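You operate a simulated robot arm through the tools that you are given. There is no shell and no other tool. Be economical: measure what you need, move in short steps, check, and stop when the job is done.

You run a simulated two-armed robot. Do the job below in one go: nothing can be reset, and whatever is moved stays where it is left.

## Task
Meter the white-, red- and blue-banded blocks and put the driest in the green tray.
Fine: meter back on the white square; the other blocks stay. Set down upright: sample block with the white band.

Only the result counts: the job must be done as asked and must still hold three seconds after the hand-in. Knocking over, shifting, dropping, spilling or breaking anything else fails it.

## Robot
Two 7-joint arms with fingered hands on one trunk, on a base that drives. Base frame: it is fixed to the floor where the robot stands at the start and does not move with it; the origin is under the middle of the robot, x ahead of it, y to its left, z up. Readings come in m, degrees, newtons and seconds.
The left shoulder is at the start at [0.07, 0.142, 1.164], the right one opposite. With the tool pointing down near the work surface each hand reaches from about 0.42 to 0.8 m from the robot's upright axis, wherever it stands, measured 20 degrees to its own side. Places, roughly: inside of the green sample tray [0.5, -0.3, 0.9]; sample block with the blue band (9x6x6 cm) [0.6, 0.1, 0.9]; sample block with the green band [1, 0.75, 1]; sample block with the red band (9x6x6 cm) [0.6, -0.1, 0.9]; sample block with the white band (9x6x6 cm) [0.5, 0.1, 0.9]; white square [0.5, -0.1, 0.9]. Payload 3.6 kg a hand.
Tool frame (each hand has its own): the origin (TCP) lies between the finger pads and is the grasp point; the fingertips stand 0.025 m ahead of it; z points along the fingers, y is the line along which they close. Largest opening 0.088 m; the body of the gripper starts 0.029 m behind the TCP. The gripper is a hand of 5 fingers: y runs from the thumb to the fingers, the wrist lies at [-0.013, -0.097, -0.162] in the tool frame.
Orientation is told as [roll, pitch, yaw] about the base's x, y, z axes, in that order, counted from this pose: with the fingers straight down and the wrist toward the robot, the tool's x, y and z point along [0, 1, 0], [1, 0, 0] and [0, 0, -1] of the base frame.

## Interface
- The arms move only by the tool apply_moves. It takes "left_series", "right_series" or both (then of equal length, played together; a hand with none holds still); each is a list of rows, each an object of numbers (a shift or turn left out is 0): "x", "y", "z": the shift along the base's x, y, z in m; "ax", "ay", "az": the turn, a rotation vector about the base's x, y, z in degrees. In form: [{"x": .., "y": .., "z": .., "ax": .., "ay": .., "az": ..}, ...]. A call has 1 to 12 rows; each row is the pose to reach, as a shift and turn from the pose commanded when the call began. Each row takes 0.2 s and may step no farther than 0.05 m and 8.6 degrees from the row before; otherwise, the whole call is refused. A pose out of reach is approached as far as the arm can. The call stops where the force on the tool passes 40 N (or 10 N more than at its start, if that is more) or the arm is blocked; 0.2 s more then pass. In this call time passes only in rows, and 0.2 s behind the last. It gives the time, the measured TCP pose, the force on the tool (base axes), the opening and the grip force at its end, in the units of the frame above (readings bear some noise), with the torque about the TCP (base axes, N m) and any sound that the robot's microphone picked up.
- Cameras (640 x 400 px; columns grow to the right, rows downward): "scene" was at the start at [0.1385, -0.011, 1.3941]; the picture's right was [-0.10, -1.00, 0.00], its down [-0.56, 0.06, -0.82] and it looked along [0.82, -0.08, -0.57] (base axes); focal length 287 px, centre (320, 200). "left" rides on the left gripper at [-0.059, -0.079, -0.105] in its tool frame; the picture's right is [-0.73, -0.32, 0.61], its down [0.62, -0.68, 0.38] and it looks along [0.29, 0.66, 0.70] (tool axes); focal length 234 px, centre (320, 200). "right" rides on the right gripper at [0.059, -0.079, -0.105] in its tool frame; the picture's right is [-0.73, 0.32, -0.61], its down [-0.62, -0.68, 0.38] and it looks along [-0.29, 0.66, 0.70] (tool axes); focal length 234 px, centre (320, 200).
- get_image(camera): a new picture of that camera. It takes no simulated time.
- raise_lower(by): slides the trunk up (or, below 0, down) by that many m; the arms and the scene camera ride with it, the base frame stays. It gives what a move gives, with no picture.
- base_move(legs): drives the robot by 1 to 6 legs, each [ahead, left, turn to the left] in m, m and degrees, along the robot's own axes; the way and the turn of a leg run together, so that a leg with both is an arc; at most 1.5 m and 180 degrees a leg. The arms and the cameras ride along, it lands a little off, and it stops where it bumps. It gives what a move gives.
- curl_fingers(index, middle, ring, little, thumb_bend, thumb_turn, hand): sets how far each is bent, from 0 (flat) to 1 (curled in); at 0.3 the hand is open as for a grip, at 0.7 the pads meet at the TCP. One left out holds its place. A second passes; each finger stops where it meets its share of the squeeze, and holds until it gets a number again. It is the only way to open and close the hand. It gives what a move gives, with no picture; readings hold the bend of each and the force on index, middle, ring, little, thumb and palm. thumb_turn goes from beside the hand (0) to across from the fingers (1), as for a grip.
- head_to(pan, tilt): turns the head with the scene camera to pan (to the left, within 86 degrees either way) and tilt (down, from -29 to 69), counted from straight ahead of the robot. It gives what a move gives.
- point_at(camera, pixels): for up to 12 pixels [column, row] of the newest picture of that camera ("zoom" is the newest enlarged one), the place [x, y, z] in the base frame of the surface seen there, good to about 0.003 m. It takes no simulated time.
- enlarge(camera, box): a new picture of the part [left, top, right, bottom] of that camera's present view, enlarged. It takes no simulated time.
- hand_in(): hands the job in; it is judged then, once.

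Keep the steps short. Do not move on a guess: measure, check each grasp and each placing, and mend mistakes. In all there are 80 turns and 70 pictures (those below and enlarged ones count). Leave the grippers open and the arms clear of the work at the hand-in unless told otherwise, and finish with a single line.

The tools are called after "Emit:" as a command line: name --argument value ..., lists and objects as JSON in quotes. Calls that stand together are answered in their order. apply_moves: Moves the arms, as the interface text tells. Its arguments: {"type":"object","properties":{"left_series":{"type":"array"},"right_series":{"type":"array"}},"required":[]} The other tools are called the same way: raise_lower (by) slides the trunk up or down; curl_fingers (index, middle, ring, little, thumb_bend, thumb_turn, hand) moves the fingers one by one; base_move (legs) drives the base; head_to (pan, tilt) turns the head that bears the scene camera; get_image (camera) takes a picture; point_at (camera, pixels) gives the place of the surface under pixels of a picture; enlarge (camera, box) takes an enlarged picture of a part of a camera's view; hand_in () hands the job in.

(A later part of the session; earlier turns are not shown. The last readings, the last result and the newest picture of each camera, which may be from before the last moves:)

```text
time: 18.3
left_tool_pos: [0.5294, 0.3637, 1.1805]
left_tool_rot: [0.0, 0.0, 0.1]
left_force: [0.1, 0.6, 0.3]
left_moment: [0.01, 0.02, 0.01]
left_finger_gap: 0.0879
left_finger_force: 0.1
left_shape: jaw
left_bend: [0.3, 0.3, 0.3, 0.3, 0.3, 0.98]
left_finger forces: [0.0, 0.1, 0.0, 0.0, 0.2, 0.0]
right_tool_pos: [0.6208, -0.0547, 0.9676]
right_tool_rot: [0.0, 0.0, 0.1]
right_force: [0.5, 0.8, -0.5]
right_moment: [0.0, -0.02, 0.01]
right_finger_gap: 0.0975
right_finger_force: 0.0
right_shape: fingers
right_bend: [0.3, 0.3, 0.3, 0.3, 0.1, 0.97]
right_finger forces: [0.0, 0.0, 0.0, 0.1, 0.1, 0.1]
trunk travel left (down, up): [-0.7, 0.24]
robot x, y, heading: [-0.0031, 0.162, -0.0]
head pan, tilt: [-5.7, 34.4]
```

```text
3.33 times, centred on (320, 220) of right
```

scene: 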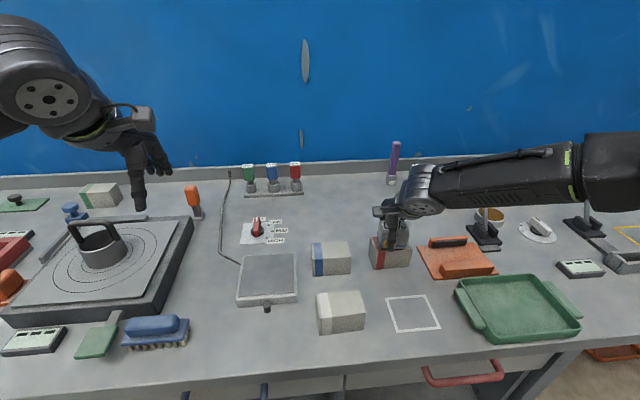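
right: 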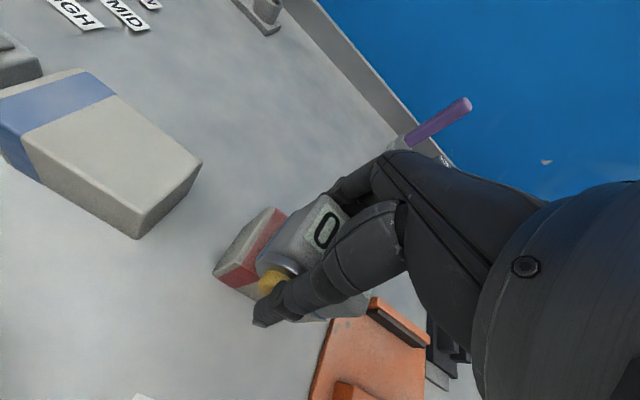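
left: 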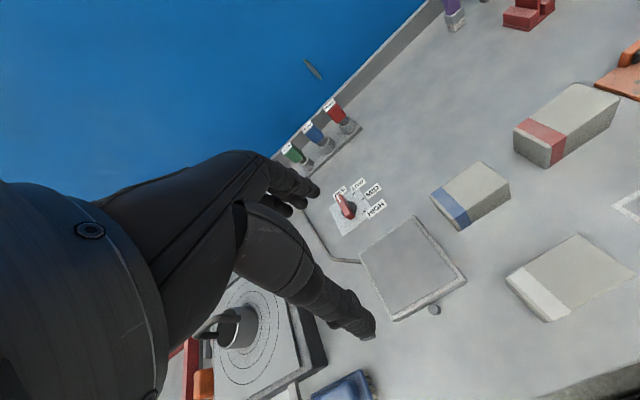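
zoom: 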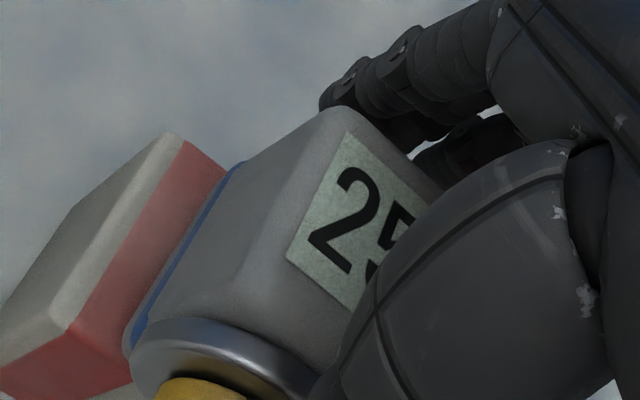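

The display holds at 25% for red with the button released. I'll grip again and see what the meter does.

Emit:
curl_fingers --hand "right" --index 0.6 --middle 0.6 --ring 0.6 --little 0.6 --thumb_bend 0.6

Emit:
enlarge --camera "right" --box '[240, 160, 400, 280]'

```text
time: 19.3
left_tool_pos: [0.528, 0.3648, 1.1819]
left_tool_rot: [-0.1, -0.1, 0.1]
left_force: [0.1, 0.2, 1.0]
left_moment: [-0.03, 0.01, -0.03]
left_finger_gap: 0.088
left_finger_force: 0.1
left_shape: jaw
left_bend: [0.3, 0.3, 0.3, 0.3, 0.3, 0.98]
left_finger forces: [0.0, 0.0, 0.0, 0.0, 0.1, 0.0]
right_tool_pos: [0.6188, -0.0548, 0.9681]
right_tool_rot: [0.0, 0.1, 0.1]
right_force: [-0.6, -3.4, 7.6]
right_moment: [0.01, 0.23, 0.08]
right_finger_gap: 0.0603
right_finger_force: 21.4
right_shape: fingers
right_bend: [0.51, 0.54, 0.55, 0.57, 0.4, 0.95]
right_finger forces: [7.6, 5.3, 4.0, 3.1, 23.0, 0.0]
trunk travel left (down, up): [-0.7, 0.24]
robot x, y, heading: [-0.0015, 0.1605, -0.2]
head pan, tilt: [-5.7, 34.4]
heard: click
```

```text
3.33 times, centred on (320, 220) of right
```

zoom: 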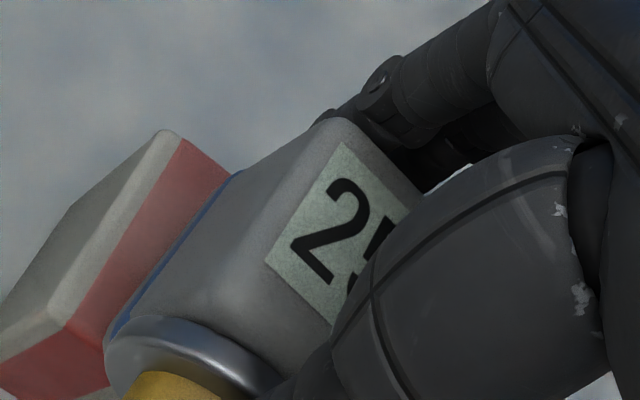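

It clicked again and still reads 25%. Next is blue: I'll lift 5 cm and drive the base 0.143 left, so the hand rides to the blue block.

Emit:
apply_moves --right_series '[{"z": 0.02}, {"z": 0.05}]'

Emit:
base_move --legs '[[0, 0.143, 0]]'

Emit:
get_image --camera "scene"

```text
time: 19.9
left_tool_pos: [0.5283, 0.3647, 1.1808]
left_tool_rot: [0.0, -0.1, 0.1]
left_force: [-1.1, -0.1, 0.1]
left_moment: [0.03, 0.0, 0.0]
left_finger_gap: 0.0877
left_finger_force: 0.1
left_shape: jaw
left_bend: [0.3, 0.3, 0.3, 0.3, 0.3, 0.98]
left_finger forces: [0.1, 0.0, 0.0, 0.0, 0.0, 0.0]
right_tool_pos: [0.6203, -0.0538, 1.0179]
right_tool_rot: [0.0, 0.0, 0.1]
right_force: [-0.5, 0.5, -2.5]
right_moment: [0.04, 0.0, -0.03]
right_finger_gap: 0.0603
right_finger_force: 20.8
right_shape: fingers
right_bend: [0.49, 0.54, 0.55, 0.57, 0.41, 0.93]
right_finger forces: [8.8, 5.5, 4.1, 2.4, 20.5, 0.0]
trunk travel left (down, up): [-0.7, 0.24]
robot x, y, heading: [-0.001, 0.1592, -0.1]
head pan, tilt: [-5.7, 34.4]
```

```text
time: 21.2
left_tool_pos: [0.5299, 0.5026, 1.1799]
left_tool_rot: [0.0, -0.1, 0.1]
left_force: [-0.7, -0.1, 1.3]
left_moment: [0.04, -0.01, 0.0]
left_finger_gap: 0.0875
left_finger_force: 0.0
left_shape: jaw
left_bend: [0.3, 0.3, 0.3, 0.3, 0.3, 0.98]
left_finger forces: [0.0, 0.0, 0.0, 0.0, 0.0, 0.1]
right_tool_pos: [0.6215, 0.0846, 1.0175]
right_tool_rot: [0.1, 0.2, 0.2]
right_force: [-0.2, -1.1, -3.7]
right_moment: [0.02, 0.0, 0.0]
right_finger_gap: 0.0603
right_finger_force: 20.6
right_shape: fingers
right_bend: [0.49, 0.54, 0.55, 0.57, 0.41, 0.93]
right_finger forces: [8.8, 5.5, 3.9, 2.3, 20.4, 0.1]
trunk travel left (down, up): [-0.7, 0.24]
robot x, y, heading: [-0.0007, 0.2999, 0.0]
head pan, tilt: [-5.7, 34.4]
```

```text
36 pictures are left
```

scene: 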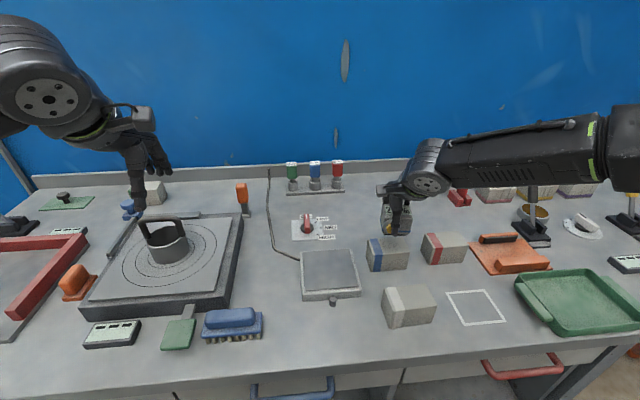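

Tool is at [0.6215, 0.0846, 1.0175]. I'll adjust to [0.617, 0.088] and lower to just above the blue block.

Emit:
apply_moves --right_series '[{"x": -0.0045, "y": 0.0034, "z": -0.02}, {"x": -0.0045, "y": 0.0034, "z": -0.042}]'

Emit:
enlarge --camera "scene" --box '[345, 200, 435, 280]'

```text
time: 21.8
left_tool_pos: [0.5303, 0.5048, 1.1808]
left_tool_rot: [0.0, 0.0, 0.2]
left_force: [0.0, -0.6, 0.1]
left_moment: [0.01, 0.02, -0.01]
left_finger_gap: 0.0878
left_finger_force: 0.1
left_shape: jaw
left_bend: [0.3, 0.3, 0.3, 0.3, 0.3, 0.98]
left_finger forces: [0.0, 0.0, 0.1, 0.0, 0.1, 0.0]
right_tool_pos: [0.6177, 0.0885, 0.9742]
right_tool_rot: [0.1, 0.2, -0.1]
right_force: [0.6, -0.7, -2.6]
right_moment: [0.0, -0.03, 0.0]
right_finger_gap: 0.0603
right_finger_force: 20.8
right_shape: fingers
right_bend: [0.49, 0.54, 0.55, 0.57, 0.41, 0.93]
right_finger forces: [8.8, 5.4, 4.0, 2.3, 20.6, 0.0]
trunk travel left (down, up): [-0.7, 0.24]
robot x, y, heading: [-0.0024, 0.2984, -0.2]
head pan, tilt: [-5.7, 34.4]
```

```text
5.00 times, centred on (390, 240) of scene
```

zoom: 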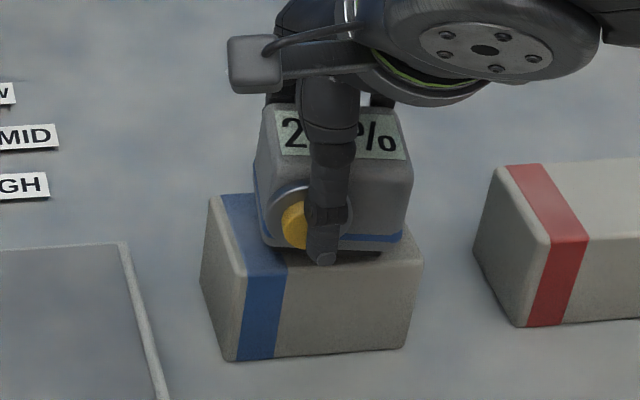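

It is centred over the blue block, with 2?% still held. I'll lower to contact.

Emit:
apply_moves --right_series '[{"z": -0.003}, {"z": -0.005}, {"z": -0.007}]'

```text
time: 22.6
left_tool_pos: [0.5286, 0.5051, 1.1818]
left_tool_rot: [0.0, 0.0, 0.0]
left_force: [0.9, -0.2, -0.7]
left_moment: [-0.02, -0.01, 0.01]
left_finger_gap: 0.0879
left_finger_force: 0.0
left_shape: jaw
left_bend: [0.3, 0.3, 0.3, 0.3, 0.3, 0.98]
left_finger forces: [0.0, 0.0, 0.0, 0.0, 0.0, 0.0]
right_tool_pos: [0.6156, 0.09, 0.9682]
right_tool_rot: [0.0, 0.0, 0.1]
right_force: [0.6, 1.3, 1.4]
right_moment: [0.0, 0.08, -0.01]
right_finger_gap: 0.0603
right_finger_force: 22.1
right_shape: fingers
right_bend: [0.49, 0.54, 0.55, 0.57, 0.41, 0.93]
right_finger forces: [8.9, 5.5, 3.9, 2.4, 22.2, 0.0]
trunk travel left (down, up): [-0.7, 0.24]
robot x, y, heading: [0.0006, 0.2989, 0.1]
head pan, tilt: [-5.7, 34.4]
```

Contact made (force rose from −3 to +1.4 N). I'll open the hand to reset the button, then close again to press it.

Emit:
curl_fingers --hand "right" --index 0.4 --middle 0.42 --ring 0.42 --little 0.42 --thumb_bend 0.15

Emit:
curl_fingers --hand "right" --index 0.6 --middle 0.6 --ring 0.6 --little 0.6 --thumb_bend 0.6

Emit:
enlarge --camera "right" --box '[240, 160, 400, 280]'

Emit:
enlarge --camera "scene" --box '[345, 200, 435, 280]'

```text
time: 23.6
left_tool_pos: [0.529, 0.5049, 1.1802]
left_tool_rot: [0.0, -0.1, 0.1]
left_force: [0.4, 0.4, -0.6]
left_moment: [-0.03, -0.01, 0.0]
left_finger_gap: 0.0878
left_finger_force: 0.0
left_shape: jaw
left_bend: [0.3, 0.3, 0.3, 0.3, 0.3, 0.98]
left_finger forces: [0.0, 0.1, 0.0, 0.1, 0.1, 0.0]
right_tool_pos: [0.6159, 0.0893, 0.9683]
right_tool_rot: [0.1, 0.1, 0.0]
right_force: [0.1, -0.4, 0.0]
right_moment: [-0.01, -0.03, 0.01]
right_finger_gap: 0.0849
right_finger_force: 0.4
right_shape: fingers
right_bend: [0.4, 0.42, 0.42, 0.42, 0.15, 0.97]
right_finger forces: [0.5, 0.1, 0.0, 0.0, 0.0, 0.1]
trunk travel left (down, up): [-0.7, 0.24]
robot x, y, heading: [0.0005, 0.2987, 0.2]
head pan, tilt: [-5.7, 34.4]
```

```text
time: 24.6
left_tool_pos: [0.5283, 0.5048, 1.1811]
left_tool_rot: [0.0, 0.0, 0.1]
left_force: [0.2, 0.5, 1.1]
left_moment: [0.03, -0.04, 0.01]
left_finger_gap: 0.0877
left_finger_force: 0.1
left_shape: jaw
left_bend: [0.3, 0.3, 0.3, 0.3, 0.3, 0.98]
left_finger forces: [0.1, 0.0, 0.0, 0.0, 0.0, 0.1]
right_tool_pos: [0.6161, 0.0889, 0.9685]
right_tool_rot: [0.0, 0.1, 0.1]
right_force: [-1.9, -2.6, 5.2]
right_moment: [0.04, 0.2, 0.06]
right_finger_gap: 0.0605
right_finger_force: 19.7
right_shape: fingers
right_bend: [0.51, 0.55, 0.56, 0.58, 0.4, 0.95]
right_finger forces: [8.0, 4.7, 3.3, 1.8, 21.3, 0.1]
trunk travel left (down, up): [-0.7, 0.24]
robot x, y, heading: [-0.0006, 0.3013, 0.2]
head pan, tilt: [-5.7, 34.4]
heard: click
```

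```text
3.33 times, centred on (320, 220) of right
```

zoom: 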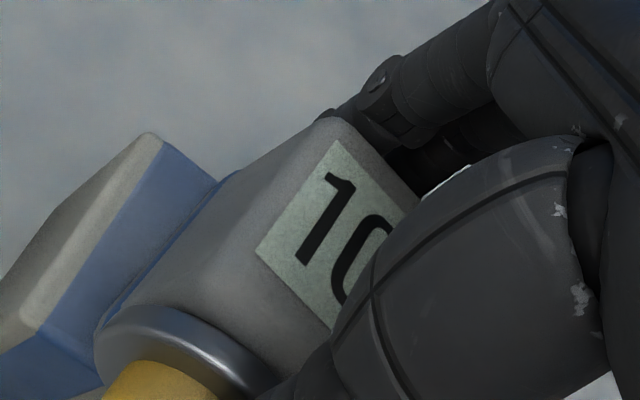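

```text
5.00 times, centred on (390, 240) of scene
```

zoom: 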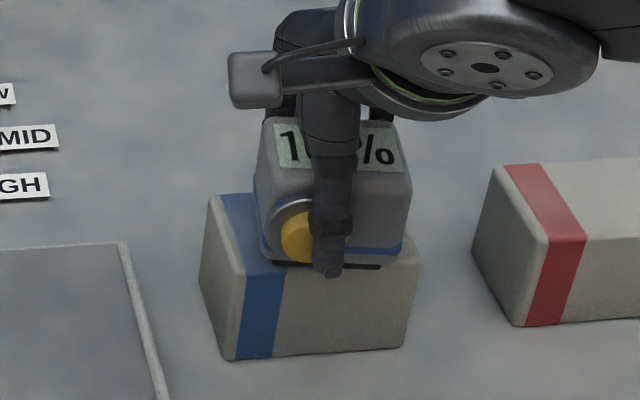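

Blue reads "1?%" (0, 6 or 8 for the second digit). Next is white: I'll lift 5 cm and drive the base back 0.145.

Emit:
apply_moves --right_series '[{"z": 0.02}, {"z": 0.05}]'

Emit:
base_move --legs '[[-0.145, 0.0, 0]]'

Emit:
get_image --camera "scene"

```text
time: 25.2
left_tool_pos: [0.5279, 0.5064, 1.1806]
left_tool_rot: [0.0, 0.0, 0.1]
left_force: [-0.2, -0.2, -0.1]
left_moment: [-0.02, -0.02, -0.01]
left_finger_gap: 0.0877
left_finger_force: 0.1
left_shape: jaw
left_bend: [0.3, 0.3, 0.3, 0.3, 0.3, 0.98]
left_finger forces: [0.0, 0.0, 0.0, 0.0, 0.0, 0.1]
right_tool_pos: [0.6161, 0.0915, 1.0192]
right_tool_rot: [-0.1, -0.1, 0.1]
right_force: [-0.5, 0.8, -2.9]
right_moment: [0.02, 0.0, 0.0]
right_finger_gap: 0.0605
right_finger_force: 19.2
right_shape: fingers
right_bend: [0.49, 0.54, 0.55, 0.58, 0.4, 0.94]
right_finger forces: [9.2, 5.2, 3.4, 1.7, 19.0, 0.0]
trunk travel left (down, up): [-0.7, 0.24]
robot x, y, heading: [-0.0023, 0.2977, 0.2]
head pan, tilt: [-5.7, 34.4]
```

```text
time: 26.5
left_tool_pos: [0.3906, 0.5062, 1.179]
left_tool_rot: [0.1, 0.0, 0.4]
left_force: [0.6, 0.2, -0.4]
left_moment: [0.0, 0.04, 0.0]
left_finger_gap: 0.0877
left_finger_force: 0.1
left_shape: jaw
left_bend: [0.3, 0.3, 0.3, 0.3, 0.3, 0.98]
left_finger forces: [0.0, 0.1, 0.1, 0.0, 0.1, 0.1]
right_tool_pos: [0.4784, 0.0932, 1.0176]
right_tool_rot: [0.0, 0.2, 0.2]
right_force: [0.8, 0.7, -3.6]
right_moment: [0.0, -0.01, 0.01]
right_finger_gap: 0.0603
right_finger_force: 19.8
right_shape: fingers
right_bend: [0.49, 0.54, 0.55, 0.58, 0.41, 0.94]
right_finger forces: [9.2, 5.4, 3.4, 1.8, 19.1, 0.1]
trunk travel left (down, up): [-0.7, 0.24]
robot x, y, heading: [-0.1391, 0.2999, 0.4]
head pan, tilt: [-5.7, 34.4]
```

```text
32 pictures are left
```

scene: 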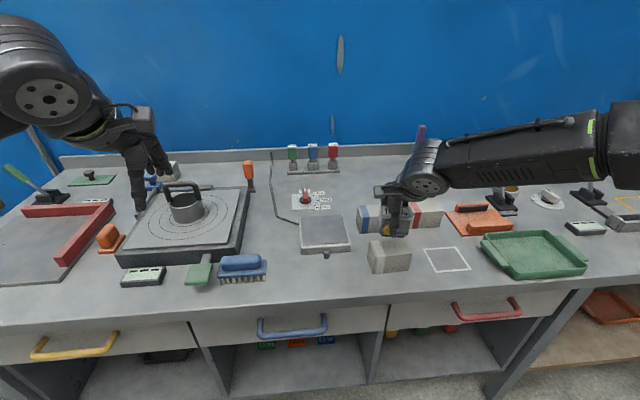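

Tool is at [0.478, 0.093, 1.018]. I'll adjust to [0.471, 0.090] and lower to 0.974.

Emit:
apply_moves --right_series '[{"x": -0.007, "y": -0.002, "z": -0.02}, {"x": -0.007, "y": -0.002, "z": -0.043}]'

Emit:
enlarge --camera "scene" --box '[345, 205, 435, 285]'

```text
time: 27.1
left_tool_pos: [0.3895, 0.5061, 1.1809]
left_tool_rot: [0.1, 0.2, 0.3]
left_force: [-0.8, 0.9, -0.5]
left_moment: [0.0, 0.0, -0.02]
left_finger_gap: 0.0877
left_finger_force: 0.1
left_shape: jaw
left_bend: [0.3, 0.3, 0.3, 0.3, 0.3, 0.98]
left_finger forces: [0.0, 0.0, 0.1, 0.1, 0.0, 0.0]
right_tool_pos: [0.4717, 0.0883, 0.975]
right_tool_rot: [0.2, 0.2, 0.3]
right_force: [0.0, 0.4, -3.2]
right_moment: [0.03, 0.0, 0.03]
right_finger_gap: 0.0603
right_finger_force: 19.4
right_shape: fingers
right_bend: [0.49, 0.54, 0.55, 0.58, 0.41, 0.94]
right_finger forces: [9.1, 5.3, 3.4, 1.7, 18.9, 0.0]
trunk travel left (down, up): [-0.7, 0.24]
robot x, y, heading: [-0.1376, 0.2987, 0.3]
head pan, tilt: [-5.7, 34.4]
```

```text
5.00 times, centred on (390, 245) of scene
```

zoom: 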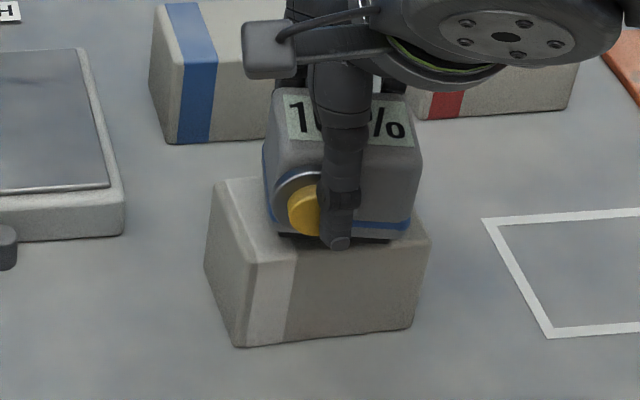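

Over the white block. I'll lower to contact.

Emit:
apply_moves --right_series '[{"z": -0.003}, {"z": -0.006}, {"z": -0.0078}]'

```text
time: 27.9
left_tool_pos: [0.3884, 0.505, 1.1819]
left_tool_rot: [-0.1, 0.0, 0.3]
left_force: [-0.5, -0.6, 0.8]
left_moment: [0.03, -0.03, -0.02]
left_finger_gap: 0.0879
left_finger_force: 0.0
left_shape: jaw
left_bend: [0.3, 0.3, 0.3, 0.3, 0.3, 0.98]
left_finger forces: [0.0, 0.0, 0.0, 0.0, 0.0, 0.0]
right_tool_pos: [0.4695, 0.0894, 0.969]
right_tool_rot: [0.0, -0.1, 0.2]
right_force: [1.5, -1.8, 5.3]
right_moment: [-0.02, 0.07, 0.0]
right_finger_gap: 0.0604
right_finger_force: 20.7
right_shape: fingers
right_bend: [0.49, 0.54, 0.55, 0.58, 0.41, 0.94]
right_finger forces: [9.9, 5.6, 3.7, 2.1, 20.2, 0.1]
trunk travel left (down, up): [-0.7, 0.24]
robot x, y, heading: [-0.1431, 0.2979, 0.1]
head pan, tilt: [-5.7, 34.4]
```

Contact. I'll open once and read the display (still the blue value, with the button released), then press again.

Emit:
curl_fingers --hand "right" --index 0.4 --middle 0.42 --ring 0.42 --little 0.42 --thumb_bend 0.1

Emit:
enlarge --camera "right" --box '[240, 160, 400, 280]'

Emit:
curl_fingers --hand "right" --index 0.6 --middle 0.6 --ring 0.6 --little 0.6 --thumb_bend 0.6

Emit:
enlarge --camera "right" --box '[240, 160, 400, 280]'

```text
time: 28.9
left_tool_pos: [0.3891, 0.5059, 1.1804]
left_tool_rot: [0.1, -0.1, 0.3]
left_force: [0.2, -0.1, -0.9]
left_moment: [0.02, 0.02, 0.03]
left_finger_gap: 0.0879
left_finger_force: 0.1
left_shape: jaw
left_bend: [0.3, 0.3, 0.3, 0.3, 0.3, 0.98]
left_finger forces: [0.0, 0.1, 0.0, 0.0, 0.0, 0.0]
right_tool_pos: [0.4702, 0.0895, 0.9683]
right_tool_rot: [0.0, 0.2, 0.2]
right_force: [-0.4, 0.5, -0.3]
right_moment: [0.04, 0.02, 0.01]
right_finger_gap: 0.0869
right_finger_force: 0.0
right_shape: fingers
right_bend: [0.4, 0.42, 0.42, 0.42, 0.1, 0.97]
right_finger forces: [0.0, 0.0, 0.0, 0.0, 0.0, 0.1]
trunk travel left (down, up): [-0.7, 0.24]
robot x, y, heading: [-0.1412, 0.3021, -0.0]
head pan, tilt: [-5.7, 34.4]
```

```text
3.33 times, centred on (320, 220) of right
```

zoom: 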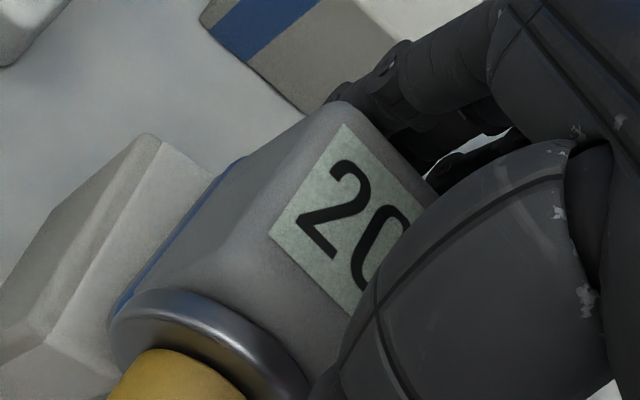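

```text
time: 29.9
left_tool_pos: [0.387, 0.5052, 1.1823]
left_tool_rot: [0.0, -0.1, 0.4]
left_force: [0.4, 0.2, -0.9]
left_moment: [-0.04, -0.03, 0.02]
left_finger_gap: 0.0877
left_finger_force: 0.2
left_shape: jaw
left_bend: [0.3, 0.3, 0.3, 0.3, 0.3, 0.98]
left_finger forces: [0.1, 0.0, 0.0, 0.0, 0.1, 0.0]
right_tool_pos: [0.4681, 0.0894, 0.9697]
right_tool_rot: [0.0, 0.1, 0.2]
right_force: [-3.2, -1.6, 6.4]
right_moment: [-0.02, 0.31, 0.05]
right_finger_gap: 0.0608
right_finger_force: 18.5
right_shape: fingers
right_bend: [0.51, 0.55, 0.56, 0.59, 0.39, 0.95]
right_finger forces: [7.8, 4.4, 2.8, 1.2, 19.9, 0.1]
trunk travel left (down, up): [-0.7, 0.24]
robot x, y, heading: [-0.1401, 0.3009, 0.1]
head pan, tilt: [-5.7, 34.4]
heard: click
```

```text
3.33 times, centred on (320, 220) of right
```

zoom: 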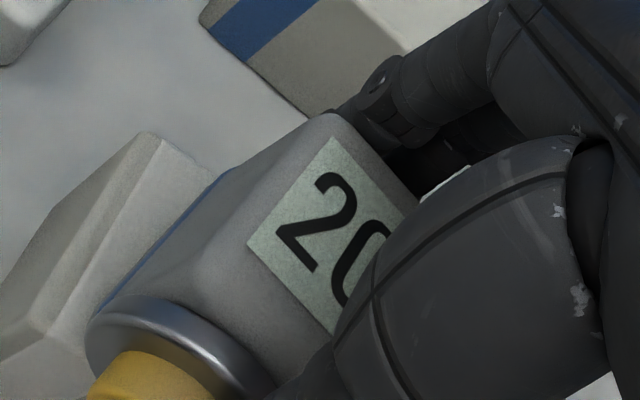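

White reads "2?%" (20, 26 or 28), red reads 25% and blue "1?%". Blue was read only once, so I'll confirm it. I'll lift and drive back over the blue block.

Emit:
apply_moves --right_series '[{"z": 0.02}, {"z": 0.05}]'

Emit:
base_move --legs '[[0.145, 0.0, 0]]'

```text
time: 30.5
left_tool_pos: [0.3876, 0.5056, 1.1807]
left_tool_rot: [0.0, 0.0, 0.3]
left_force: [-0.6, 0.1, 0.1]
left_moment: [0.0, 0.0, -0.02]
left_finger_gap: 0.0881
left_finger_force: 0.0
left_shape: jaw
left_bend: [0.3, 0.3, 0.3, 0.3, 0.3, 0.98]
left_finger forces: [0.1, 0.0, 0.0, 0.0, 0.0, 0.0]
right_tool_pos: [0.4667, 0.0919, 1.0196]
right_tool_rot: [0.0, 0.0, 0.3]
right_force: [-0.4, 0.0, -4.0]
right_moment: [0.01, 0.01, 0.02]
right_finger_gap: 0.0606
right_finger_force: 17.5
right_shape: fingers
right_bend: [0.49, 0.54, 0.56, 0.59, 0.4, 0.94]
right_finger forces: [9.1, 5.0, 2.9, 0.9, 17.4, 0.0]
trunk travel left (down, up): [-0.7, 0.24]
robot x, y, heading: [-0.1403, 0.2993, 0.1]
head pan, tilt: [-5.7, 34.4]
```

```text
time: 31.9
left_tool_pos: [0.5315, 0.5064, 1.1815]
left_tool_rot: [0.0, 0.0, 0.4]
left_force: [0.2, -0.1, 0.2]
left_moment: [0.03, 0.02, 0.03]
left_finger_gap: 0.0877
left_finger_force: 0.0
left_shape: jaw
left_bend: [0.3, 0.3, 0.3, 0.3, 0.3, 0.98]
left_finger forces: [0.0, 0.0, 0.0, 0.0, 0.1, 0.1]
right_tool_pos: [0.6106, 0.0929, 1.0185]
right_tool_rot: [0.1, 0.0, 0.3]
right_force: [-0.3, -0.1, -2.4]
right_moment: [0.03, -0.02, 0.02]
right_finger_gap: 0.0604
right_finger_force: 17.6
right_shape: fingers
right_bend: [0.49, 0.54, 0.56, 0.59, 0.4, 0.94]
right_finger forces: [9.2, 5.0, 2.9, 0.9, 17.4, 0.0]
trunk travel left (down, up): [-0.7, 0.24]
robot x, y, heading: [0.0011, 0.3, 0.4]
head pan, tilt: [-5.7, 34.4]
```

Now lower onto the blue block at [0.618, 0.089].

Emit:
apply_moves --right_series '[{"x": 0.007, "y": -0.004, "z": -0.02}, {"x": 0.007, "y": -0.004, "z": -0.042}, {"x": 0.007, "y": -0.004, "z": -0.048}, {"x": 0.007, "y": -0.004, "z": -0.0508}]'

Emit:
curl_fingers --hand "right" --index 0.35 --middle 0.35 --ring 0.35 --little 0.35 --thumb_bend 0.1

Emit:
enlarge --camera "right" --box '[240, 160, 400, 280]'

Emit:
enlarge --camera "scene" --box '[345, 200, 435, 280]'

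```text
time: 32.9
left_tool_pos: [0.5299, 0.5083, 1.1819]
left_tool_rot: [0.0, 0.1, 0.4]
left_force: [0.4, -0.4, -0.3]
left_moment: [0.01, -0.01, -0.02]
left_finger_gap: 0.0875
left_finger_force: 0.0
left_shape: jaw
left_bend: [0.3, 0.3, 0.3, 0.3, 0.3, 0.98]
left_finger forces: [0.0, 0.0, 0.0, 0.1, 0.1, 0.0]
right_tool_pos: [0.6209, 0.0887, 0.9688]
right_tool_rot: [0.0, -0.1, 0.3]
right_force: [2.1, -0.4, 6.2]
right_moment: [0.0, 0.07, 0.04]
right_finger_gap: 0.0609
right_finger_force: 18.9
right_shape: fingers
right_bend: [0.49, 0.54, 0.56, 0.59, 0.4, 0.94]
right_finger forces: [10.1, 5.4, 3.2, 1.3, 18.1, 0.1]
trunk travel left (down, up): [-0.7, 0.24]
robot x, y, heading: [0.0024, 0.3002, 0.1]
head pan, tilt: [-5.7, 34.4]
```

```text
time: 33.9
left_tool_pos: [0.5299, 0.5067, 1.1812]
left_tool_rot: [0.0, -0.1, 0.4]
left_force: [0.1, -0.1, 0.2]
left_moment: [0.0, -0.03, -0.04]
left_finger_gap: 0.0878
left_finger_force: 0.0
left_shape: jaw
left_bend: [0.3, 0.3, 0.3, 0.3, 0.3, 0.98]
left_finger forces: [0.1, 0.1, 0.1, 0.0, 0.0, 0.0]
right_tool_pos: [0.6201, 0.0882, 0.9681]
right_tool_rot: [0.0, 0.0, 0.3]
right_force: [-0.4, -0.2, 0.5]
right_moment: [-0.02, -0.04, -0.02]
right_finger_gap: 0.0923
right_finger_force: 0.1
right_shape: fingers
right_bend: [0.35, 0.35, 0.35, 0.35, 0.1, 0.97]
right_finger forces: [0.0, 0.0, 0.0, 0.0, 0.0, 0.0]
trunk travel left (down, up): [-0.7, 0.24]
robot x, y, heading: [0.003, 0.2957, 0.3]
head pan, tilt: [-5.7, 34.4]
```

```text
3.33 times, centred on (320, 220) of right
```

zoom: 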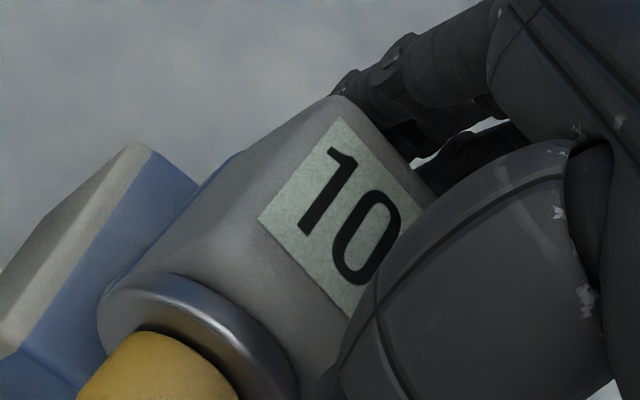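

```text
5.00 times, centred on (390, 240) of scene
```

zoom: 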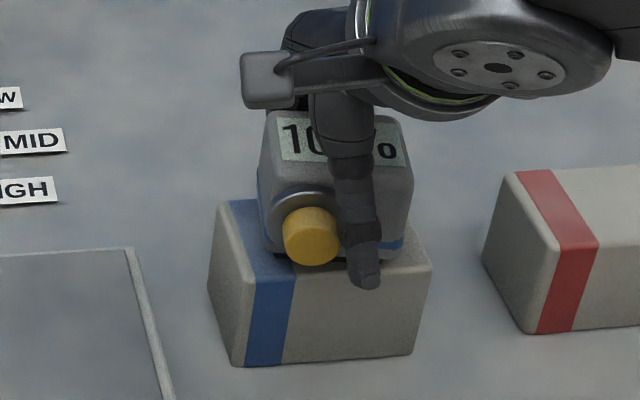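

Blue is confirmed at 10%, so it is the driest. The thumb has drifted to the right of the button, so I'll measure before regripping.

Emit:
point_at --camera "zoom" --pixels '[[312, 240], [290, 240], [330, 240], [355, 220], [364, 270], [400, 230], [265, 200], [395, 250], [280, 250], [408, 190], [270, 130]]'

```text
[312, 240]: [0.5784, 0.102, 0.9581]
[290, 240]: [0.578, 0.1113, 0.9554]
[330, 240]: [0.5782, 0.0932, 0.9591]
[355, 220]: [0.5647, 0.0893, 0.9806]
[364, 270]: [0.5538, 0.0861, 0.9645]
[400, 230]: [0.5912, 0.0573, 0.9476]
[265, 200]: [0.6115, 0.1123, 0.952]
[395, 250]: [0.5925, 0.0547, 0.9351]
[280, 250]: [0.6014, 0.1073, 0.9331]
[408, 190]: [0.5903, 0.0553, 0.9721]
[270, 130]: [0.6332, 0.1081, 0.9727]
```

The button is at y 0.1015 and the thumb at 0.0875. With the hand open and free, I'll shift it +0.013 in y and −0.006 in x, then grip.

Emit:
apply_moves --right_series '[{"x": -0.006}, {"x": -0.006, "y": 0.007}, {"x": -0.006, "y": 0.013}]'

Emit:
curl_fingers --hand "right" --index 0.6 --middle 0.6 --ring 0.6 --little 0.6 --thumb_bend 0.6

Emit:
enlarge --camera "scene" --box '[345, 200, 435, 280]'

```text
time: 34.7
left_tool_pos: [0.532, 0.5081, 1.1811]
left_tool_rot: [0.0, 0.0, 0.5]
left_force: [-1.2, -0.4, -0.2]
left_moment: [-0.01, 0.0, 0.0]
left_finger_gap: 0.0876
left_finger_force: 0.1
left_shape: jaw
left_bend: [0.3, 0.3, 0.3, 0.3, 0.3, 0.98]
left_finger forces: [0.0, 0.0, 0.0, 0.0, 0.0, 0.1]
right_tool_pos: [0.6154, 0.1007, 0.9692]
right_tool_rot: [0.0, 0.1, 0.4]
right_force: [1.1, -1.2, -0.5]
right_moment: [0.0, 0.03, -0.02]
right_finger_gap: 0.0933
right_finger_force: 0.0
right_shape: fingers
right_bend: [0.34, 0.35, 0.35, 0.35, 0.1, 0.97]
right_finger forces: [0.8, 0.1, 0.0, 0.0, 0.0, 0.0]
trunk travel left (down, up): [-0.7, 0.24]
robot x, y, heading: [0.0045, 0.3002, 0.3]
head pan, tilt: [-5.7, 34.4]
```

```text
time: 35.7
left_tool_pos: [0.5306, 0.5075, 1.1817]
left_tool_rot: [0.0, -0.1, 0.4]
left_force: [0.0, -0.3, 0.9]
left_moment: [-0.02, 0.04, -0.02]
left_finger_gap: 0.0875
left_finger_force: 0.1
left_shape: jaw
left_bend: [0.3, 0.3, 0.3, 0.3, 0.3, 0.98]
left_finger forces: [0.0, 0.0, 0.1, 0.0, 0.0, 0.1]
right_tool_pos: [0.6134, 0.1008, 0.9691]
right_tool_rot: [0.0, 0.0, 0.3]
right_force: [-1.8, -1.1, 4.0]
right_moment: [0.07, 0.25, 0.03]
right_finger_gap: 0.0603
right_finger_force: 19.8
right_shape: fingers
right_bend: [0.51, 0.55, 0.55, 0.58, 0.4, 0.94]
right_finger forces: [7.6, 4.7, 3.3, 2.4, 21.7, 0.0]
trunk travel left (down, up): [-0.7, 0.24]
robot x, y, heading: [0.0039, 0.2978, 0.2]
head pan, tilt: [-5.7, 34.4]
heard: click
```

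```text
5.00 times, centred on (390, 240) of scene
```

zoom: 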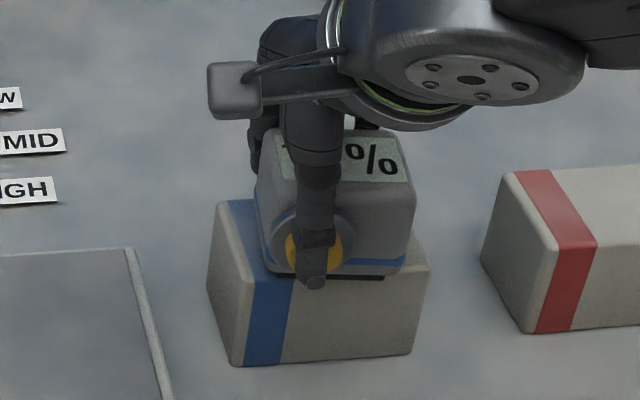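

Good centred grip. I'll lift and measure where the body sits relative to the TCP.

Emit:
apply_moves --right_series '[{"z": 0.02}, {"z": 0.05}]'

Emit:
enlarge --camera "scene" --box '[345, 180, 435, 260]'

Emit:
point_at --camera "zoom" --pixels '[[260, 190], [268, 215], [275, 190], [370, 190], [400, 190], [408, 150], [410, 110], [395, 200], [280, 110], [400, 80]]'

```text
time: 36.3
left_tool_pos: [0.5303, 0.5083, 1.1815]
left_tool_rot: [0.0, 0.0, 0.4]
left_force: [-1.0, 0.0, -0.7]
left_moment: [-0.02, -0.04, 0.02]
left_finger_gap: 0.0877
left_finger_force: 0.1
left_shape: jaw
left_bend: [0.3, 0.3, 0.3, 0.3, 0.3, 0.98]
left_finger forces: [0.0, 0.0, 0.0, 0.0, 0.0, 0.0]
right_tool_pos: [0.6103, 0.1004, 1.0206]
right_tool_rot: [0.0, 0.1, 0.4]
right_force: [-0.4, -0.5, -3.2]
right_moment: [0.04, -0.03, 0.03]
right_finger_gap: 0.0604
right_finger_force: 19.8
right_shape: fingers
right_bend: [0.5, 0.54, 0.55, 0.58, 0.41, 0.94]
right_finger forces: [8.9, 5.3, 3.6, 2.3, 19.8, 0.0]
trunk travel left (down, up): [-0.7, 0.24]
robot x, y, heading: [0.0048, 0.2987, 0.3]
head pan, tilt: [-5.7, 34.4]
```

```text
5.00 times, centred on (390, 220) of scene
```

zoom: 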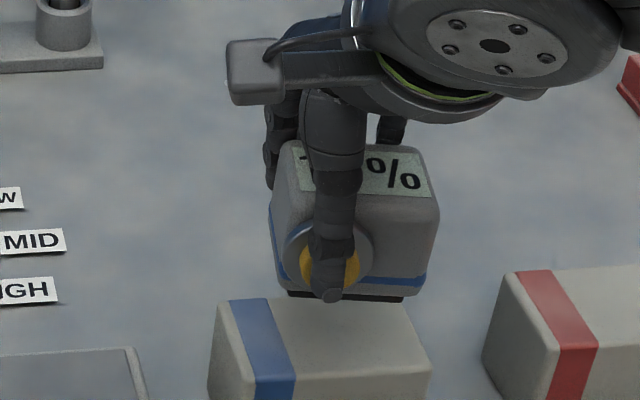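

```text
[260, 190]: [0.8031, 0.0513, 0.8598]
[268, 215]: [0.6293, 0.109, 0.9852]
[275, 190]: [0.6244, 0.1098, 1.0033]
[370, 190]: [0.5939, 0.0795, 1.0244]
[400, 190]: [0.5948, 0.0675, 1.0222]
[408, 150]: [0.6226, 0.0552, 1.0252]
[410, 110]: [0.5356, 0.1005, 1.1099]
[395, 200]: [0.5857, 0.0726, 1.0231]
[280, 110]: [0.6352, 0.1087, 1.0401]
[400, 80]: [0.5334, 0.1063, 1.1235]
```

Meter centre ≈ TCP + [0.001, −0.019]. The square's centre is [0.479, −0.077], so the TCP target is [0.478, −0.058]. I'll drive the base by (−0.132, −0.158).

Emit:
base_move --legs '[[-0.132, -0.158, -0.3]]'

Emit:
enlarge --camera "scene" --box '[320, 190, 480, 310]'

Emit:
point_at --camera "zoom" --pixels '[[250, 160], [340, 160], [330, 120], [340, 210]]'

```text
time: 37.9
left_tool_pos: [0.3992, 0.3486, 1.1797]
left_tool_rot: [0.0, 0.1, 0.1]
left_force: [-0.2, 0.0, 0.3]
left_moment: [0.02, 0.02, -0.01]
left_finger_gap: 0.0878
left_finger_force: 0.0
left_shape: jaw
left_bend: [0.3, 0.3, 0.3, 0.3, 0.3, 0.98]
left_finger forces: [0.1, 0.1, 0.0, 0.0, 0.0, 0.0]
right_tool_pos: [0.4789, -0.0583, 1.0196]
right_tool_rot: [0.0, 0.1, 0.1]
right_force: [0.5, -0.5, -3.4]
right_moment: [0.05, -0.03, -0.01]
right_finger_gap: 0.0604
right_finger_force: 19.8
right_shape: fingers
right_bend: [0.5, 0.54, 0.55, 0.58, 0.41, 0.94]
right_finger forces: [8.9, 5.2, 3.7, 2.3, 19.9, 0.1]
trunk travel left (down, up): [-0.7, 0.24]
robot x, y, heading: [-0.133, 0.1474, 0.3]
head pan, tilt: [-5.7, 34.4]
```

```text
3.33 times, centred on (400, 250) of scene
```

zoom: 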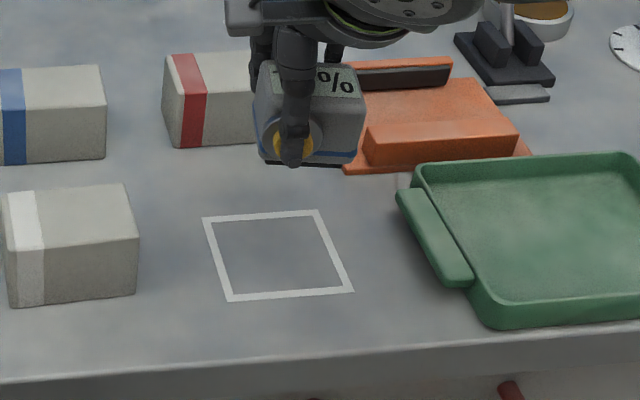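

```text
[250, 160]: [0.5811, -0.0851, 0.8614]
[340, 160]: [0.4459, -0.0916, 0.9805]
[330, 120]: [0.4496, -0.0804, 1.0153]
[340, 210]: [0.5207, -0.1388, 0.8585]
```

On this measurement the front face is at x ≈0.448, so I'll add 6 mm in x while lowering to z 0.915.

Emit:
apply_moves --right_series '[{"x": 0.006, "z": -0.035}, {"x": 0.006, "z": -0.07}, {"x": 0.006, "z": -0.1}]'

Emit:
enlarge --camera "scene" --box '[350, 220, 440, 300]'

```text
time: 38.7
left_tool_pos: [0.3985, 0.3466, 1.1799]
left_tool_rot: [-0.1, 0.0, 0.0]
left_force: [0.2, 0.1, -1.0]
left_moment: [0.01, 0.0, -0.01]
left_finger_gap: 0.0878
left_finger_force: 0.1
left_shape: jaw
left_bend: [0.3, 0.3, 0.3, 0.3, 0.3, 0.98]
left_finger forces: [0.0, 0.0, 0.0, 0.1, 0.0, 0.1]
right_tool_pos: [0.4812, -0.0619, 0.9199]
right_tool_rot: [0.1, 0.1, 0.2]
right_force: [-0.1, 0.2, -2.9]
right_moment: [0.02, -0.02, 0.01]
right_finger_gap: 0.06
right_finger_force: 19.7
right_shape: fingers
right_bend: [0.49, 0.54, 0.55, 0.58, 0.41, 0.94]
right_finger forces: [9.0, 5.2, 3.5, 2.3, 19.8, 0.0]
right hand out of reach, approached as far as the arm can: row 3
trunk travel left (down, up): [-0.7, 0.24]
robot x, y, heading: [-0.1339, 0.1463, 0.2]
head pan, tilt: [-5.7, 34.4]
```

```text
5.00 times, centred on (395, 260) of scene
```

zoom: 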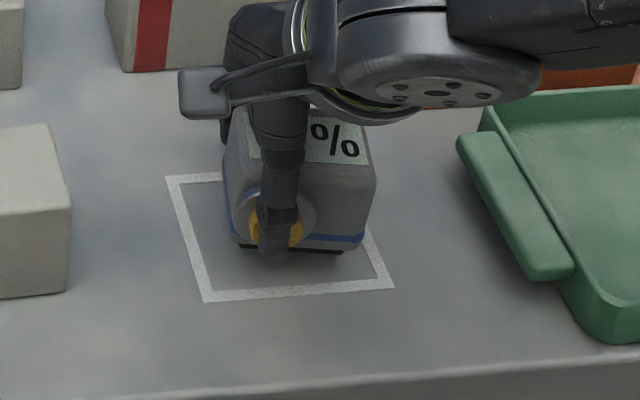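

It is at the edge of reach, 12 mm above the table. I'll drive the base 0.05 ahead and compensate with the arm, then lower.

Emit:
apply_moves --right_series '[{"z": 0.02}, {"z": 0.035}]'

Emit:
base_move --legs '[[0.06, 0.0, 0]]'

```text
time: 39.3
left_tool_pos: [0.3986, 0.3486, 1.1813]
left_tool_rot: [0.0, 0.0, 0.1]
left_force: [-0.5, -0.3, -0.9]
left_moment: [-0.02, 0.0, -0.03]
left_finger_gap: 0.0877
left_finger_force: 0.1
left_shape: jaw
left_bend: [0.3, 0.3, 0.3, 0.3, 0.3, 0.98]
left_finger forces: [0.0, 0.1, 0.0, 0.0, 0.1, 0.1]
right_tool_pos: [0.4811, -0.0607, 0.9569]
right_tool_rot: [0.1, 0.1, 0.0]
right_force: [0.0, 0.6, -4.3]
right_moment: [0.06, -0.03, 0.0]
right_finger_gap: 0.0601
right_finger_force: 19.6
right_shape: fingers
right_bend: [0.49, 0.54, 0.55, 0.58, 0.41, 0.94]
right_finger forces: [8.9, 5.1, 3.5, 2.3, 19.7, 0.1]
trunk travel left (down, up): [-0.7, 0.24]
robot x, y, heading: [-0.1332, 0.1435, 0.3]
head pan, tilt: [-5.7, 34.4]
```

```text
time: 40.3
left_tool_pos: [0.4545, 0.3485, 1.1826]
left_tool_rot: [0.0, -0.2, 0.0]
left_force: [0.1, 0.0, 0.4]
left_moment: [-0.01, 0.03, -0.01]
left_finger_gap: 0.0875
left_finger_force: 0.1
left_shape: jaw
left_bend: [0.3, 0.3, 0.3, 0.3, 0.3, 0.98]
left_finger forces: [0.0, 0.0, 0.0, 0.0, 0.0, 0.0]
right_tool_pos: [0.5386, -0.061, 0.9585]
right_tool_rot: [-0.1, 0.0, 0.1]
right_force: [-0.5, 0.5, -3.5]
right_moment: [0.06, -0.04, 0.03]
right_finger_gap: 0.0601
right_finger_force: 19.4
right_shape: fingers
right_bend: [0.49, 0.54, 0.55, 0.58, 0.41, 0.94]
right_finger forces: [8.9, 5.1, 3.5, 2.4, 19.9, 0.1]
trunk travel left (down, up): [-0.7, 0.24]
robot x, y, heading: [-0.0774, 0.1422, -0.2]
head pan, tilt: [-5.7, 34.4]
```

Now move back to [0.482, −0.059] and lower to 0.915.

Emit:
apply_moves --right_series '[{"x": -0.03}, {"x": -0.0566, "y": 0.002}, {"x": -0.0566, "y": 0.002, "z": -0.025}, {"x": -0.0566, "y": 0.002, "z": -0.043}]'

Emit:
enlarge --camera "scene" --box '[345, 220, 435, 300]'

Emit:
point_at --camera "zoom" --pixels '[[220, 190], [230, 200], [370, 200], [365, 240], [350, 210], [385, 170], [160, 180], [200, 290], [390, 290]]'

```text
time: 41.3
left_tool_pos: [0.4567, 0.3491, 1.182]
left_tool_rot: [0.0, 0.0, 0.1]
left_force: [-0.3, -0.2, -0.1]
left_moment: [-0.01, -0.02, -0.01]
left_finger_gap: 0.0879
left_finger_force: 0.2
left_shape: jaw
left_bend: [0.3, 0.3, 0.3, 0.3, 0.3, 0.98]
left_finger forces: [0.1, 0.0, 0.0, 0.0, 0.1, 0.1]
right_tool_pos: [0.4821, -0.0597, 0.9155]
right_tool_rot: [0.1, 0.0, 0.2]
right_force: [0.5, -0.3, -3.4]
right_moment: [0.01, -0.01, 0.02]
right_finger_gap: 0.0602
right_finger_force: 19.4
right_shape: fingers
right_bend: [0.49, 0.54, 0.55, 0.58, 0.41, 0.94]
right_finger forces: [9.0, 5.1, 3.5, 2.1, 19.6, 0.0]
trunk travel left (down, up): [-0.7, 0.24]
robot x, y, heading: [-0.0734, 0.1431, 0.2]
head pan, tilt: [-5.7, 34.4]
```

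```text
5.00 times, centred on (390, 260) of scene
```

zoom: 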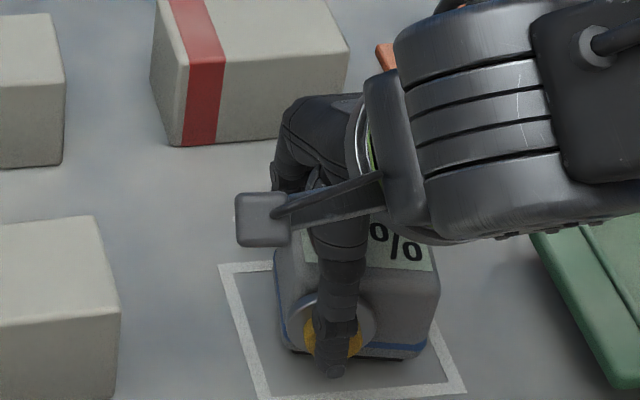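

```text
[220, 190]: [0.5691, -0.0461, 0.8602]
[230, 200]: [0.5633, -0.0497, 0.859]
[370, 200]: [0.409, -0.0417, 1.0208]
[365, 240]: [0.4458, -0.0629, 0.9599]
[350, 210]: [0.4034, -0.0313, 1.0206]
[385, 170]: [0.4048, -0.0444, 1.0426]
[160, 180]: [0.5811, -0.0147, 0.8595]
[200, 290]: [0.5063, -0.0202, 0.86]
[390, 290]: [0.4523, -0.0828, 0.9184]
```

The meter is inside the square, with its front face at x 0.452. I'll lower to contact at TCP ≈0.909.

Emit:
apply_moves --right_series '[{"x": 0.002, "z": -0.003}, {"x": 0.002, "z": -0.005}, {"x": 0.002, "z": -0.0075}]'

```text
time: 42.1
left_tool_pos: [0.4544, 0.35, 1.1826]
left_tool_rot: [-0.1, -0.1, 0.1]
left_force: [0.4, 0.2, 0.3]
left_moment: [-0.01, 0.0, -0.01]
left_finger_gap: 0.0876
left_finger_force: 0.0
left_shape: jaw
left_bend: [0.3, 0.3, 0.3, 0.3, 0.3, 0.98]
left_finger forces: [0.0, 0.0, 0.0, 0.0, 0.0, 0.1]
right_tool_pos: [0.4847, -0.0593, 0.9096]
right_tool_rot: [0.0, -0.3, 0.1]
right_force: [1.4, -0.7, 16.4]
right_moment: [-0.05, 0.36, 0.0]
right_finger_gap: 0.06
right_finger_force: 23.1
right_shape: fingers
right_bend: [0.49, 0.54, 0.55, 0.58, 0.41, 0.93]
right_finger forces: [9.8, 5.1, 3.8, 2.5, 24.9, 0.0]
trunk travel left (down, up): [-0.7, 0.24]
robot x, y, heading: [-0.0731, 0.1414, 0.1]
head pan, tilt: [-5.7, 34.4]
```

Firm contact at 16 N. I'll ease up 1 mm, release fully, then rise straight up.

Emit:
apply_moves --right_series '[{"z": 0.001}]'

Emit:
curl_fingers --hand "right" --index 0.25 --middle 0.25 --ring 0.25 --little 0.25 --thumb_bend 0.1

Emit:
get_image --camera "right"

```text
time: 42.5
left_tool_pos: [0.4547, 0.3496, 1.1818]
left_tool_rot: [-0.1, -0.1, 0.1]
left_force: [0.7, -0.2, -0.6]
left_moment: [0.04, -0.01, -0.01]
left_finger_gap: 0.0878
left_finger_force: 0.1
left_shape: jaw
left_bend: [0.3, 0.3, 0.3, 0.3, 0.3, 0.98]
left_finger forces: [0.0, 0.0, 0.0, 0.0, 0.0, 0.0]
right_tool_pos: [0.4859, -0.0596, 0.9093]
right_tool_rot: [0.0, 0.0, 0.1]
right_force: [2.8, -0.2, 17.8]
right_moment: [-0.03, 0.3, 0.02]
right_finger_gap: 0.0601
right_finger_force: 23.6
right_shape: fingers
right_bend: [0.49, 0.54, 0.55, 0.58, 0.41, 0.93]
right_finger forces: [10.0, 5.3, 4.0, 2.6, 24.5, 0.0]
trunk travel left (down, up): [-0.7, 0.24]
robot x, y, heading: [-0.0735, 0.146, -0.1]
head pan, tilt: [-5.7, 34.4]
```

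```text
time: 43.5
left_tool_pos: [0.4563, 0.3495, 1.1809]
left_tool_rot: [0.0, 0.0, 0.1]
left_force: [0.0, 0.0, 1.0]
left_moment: [0.01, 0.03, -0.01]
left_finger_gap: 0.0876
left_finger_force: 0.1
left_shape: jaw
left_bend: [0.3, 0.3, 0.3, 0.3, 0.3, 0.98]
left_finger forces: [0.1, 0.0, 0.0, 0.0, 0.0, 0.0]
right_tool_pos: [0.4862, -0.0601, 0.9084]
right_tool_rot: [-0.1, 0.1, 0.1]
right_force: [-0.4, -0.2, 0.5]
right_moment: [0.0, 0.01, 0.01]
right_finger_gap: 0.1036
right_finger_force: 0.1
right_shape: fingers
right_bend: [0.25, 0.25, 0.25, 0.25, 0.1, 0.97]
right_finger forces: [0.1, 0.0, 0.0, 0.1, 0.0, 0.1]
trunk travel left (down, up): [-0.7, 0.24]
robot x, y, heading: [-0.073, 0.1399, -0.2]
head pan, tilt: [-5.7, 34.4]
```

```text
21 pictures are left
```

right: 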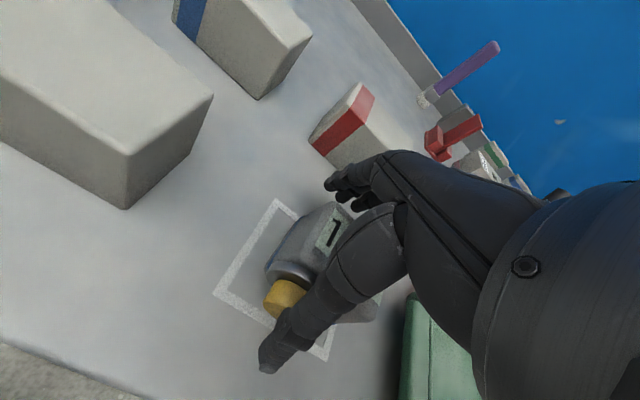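

Released with no contact. I'll rise straight up 13 cm and check the meter.

Emit:
apply_moves --right_series '[{"z": 0.04}, {"z": 0.085}, {"z": 0.13}]'

Emit:
base_move --legs '[[0.075, 0.145, 0]]'

Emit:
get_image --camera "scene"

```text
time: 44.3
left_tool_pos: [0.4569, 0.3487, 1.1823]
left_tool_rot: [0.0, -0.1, 0.1]
left_force: [-0.2, 0.1, -0.3]
left_moment: [-0.02, -0.01, 0.0]
left_finger_gap: 0.088
left_finger_force: 0.1
left_shape: jaw
left_bend: [0.3, 0.3, 0.3, 0.3, 0.3, 0.98]
left_finger forces: [0.0, 0.2, 0.0, 0.0, 0.1, 0.0]
right_tool_pos: [0.4858, -0.0571, 1.0365]
right_tool_rot: [0.0, 0.1, 0.1]
right_force: [-0.7, 0.1, -1.2]
right_moment: [-0.01, 0.0, -0.02]
right_finger_gap: 0.1036
right_finger_force: 0.0
right_shape: fingers
right_bend: [0.25, 0.25, 0.25, 0.25, 0.1, 0.97]
right_finger forces: [0.0, 0.1, 0.0, 0.0, 0.0, 0.0]
trunk travel left (down, up): [-0.7, 0.24]
robot x, y, heading: [-0.072, 0.1447, 0.0]
head pan, tilt: [-5.7, 34.4]
```

```text
time: 45.7
left_tool_pos: [0.5277, 0.4973, 1.1816]
left_tool_rot: [0.1, 0.1, 0.2]
left_force: [0.4, 0.1, 0.1]
left_moment: [-0.01, 0.02, -0.02]
left_finger_gap: 0.0876
left_finger_force: 0.1
left_shape: jaw
left_bend: [0.3, 0.3, 0.3, 0.3, 0.3, 0.98]
left_finger forces: [0.1, 0.1, 0.0, 0.0, 0.0, 0.1]
right_tool_pos: [0.5589, 0.0934, 1.0348]
right_tool_rot: [0.2, 0.0, 0.3]
right_force: [-0.3, 0.3, 0.1]
right_moment: [-0.03, -0.01, -0.01]
right_finger_gap: 0.1035
right_finger_force: 0.0
right_shape: fingers
right_bend: [0.25, 0.25, 0.25, 0.25, 0.1, 0.97]
right_finger forces: [0.0, 0.1, 0.1, 0.0, 0.0, 0.0]
trunk travel left (down, up): [-0.7, 0.24]
robot x, y, heading: [0.0028, 0.2884, 0.2]
head pan, tilt: [-5.7, 34.4]
```

```text
20 pictures are left
```

scene: 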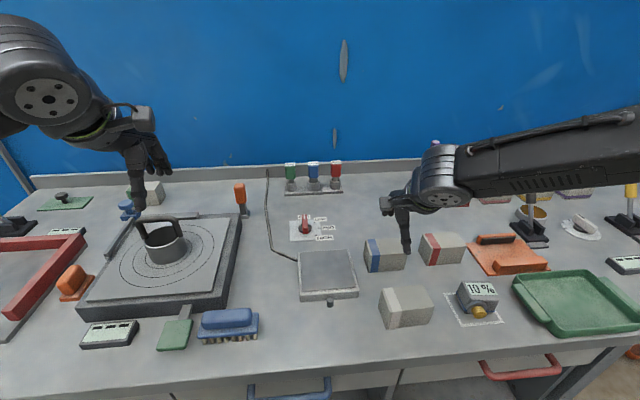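

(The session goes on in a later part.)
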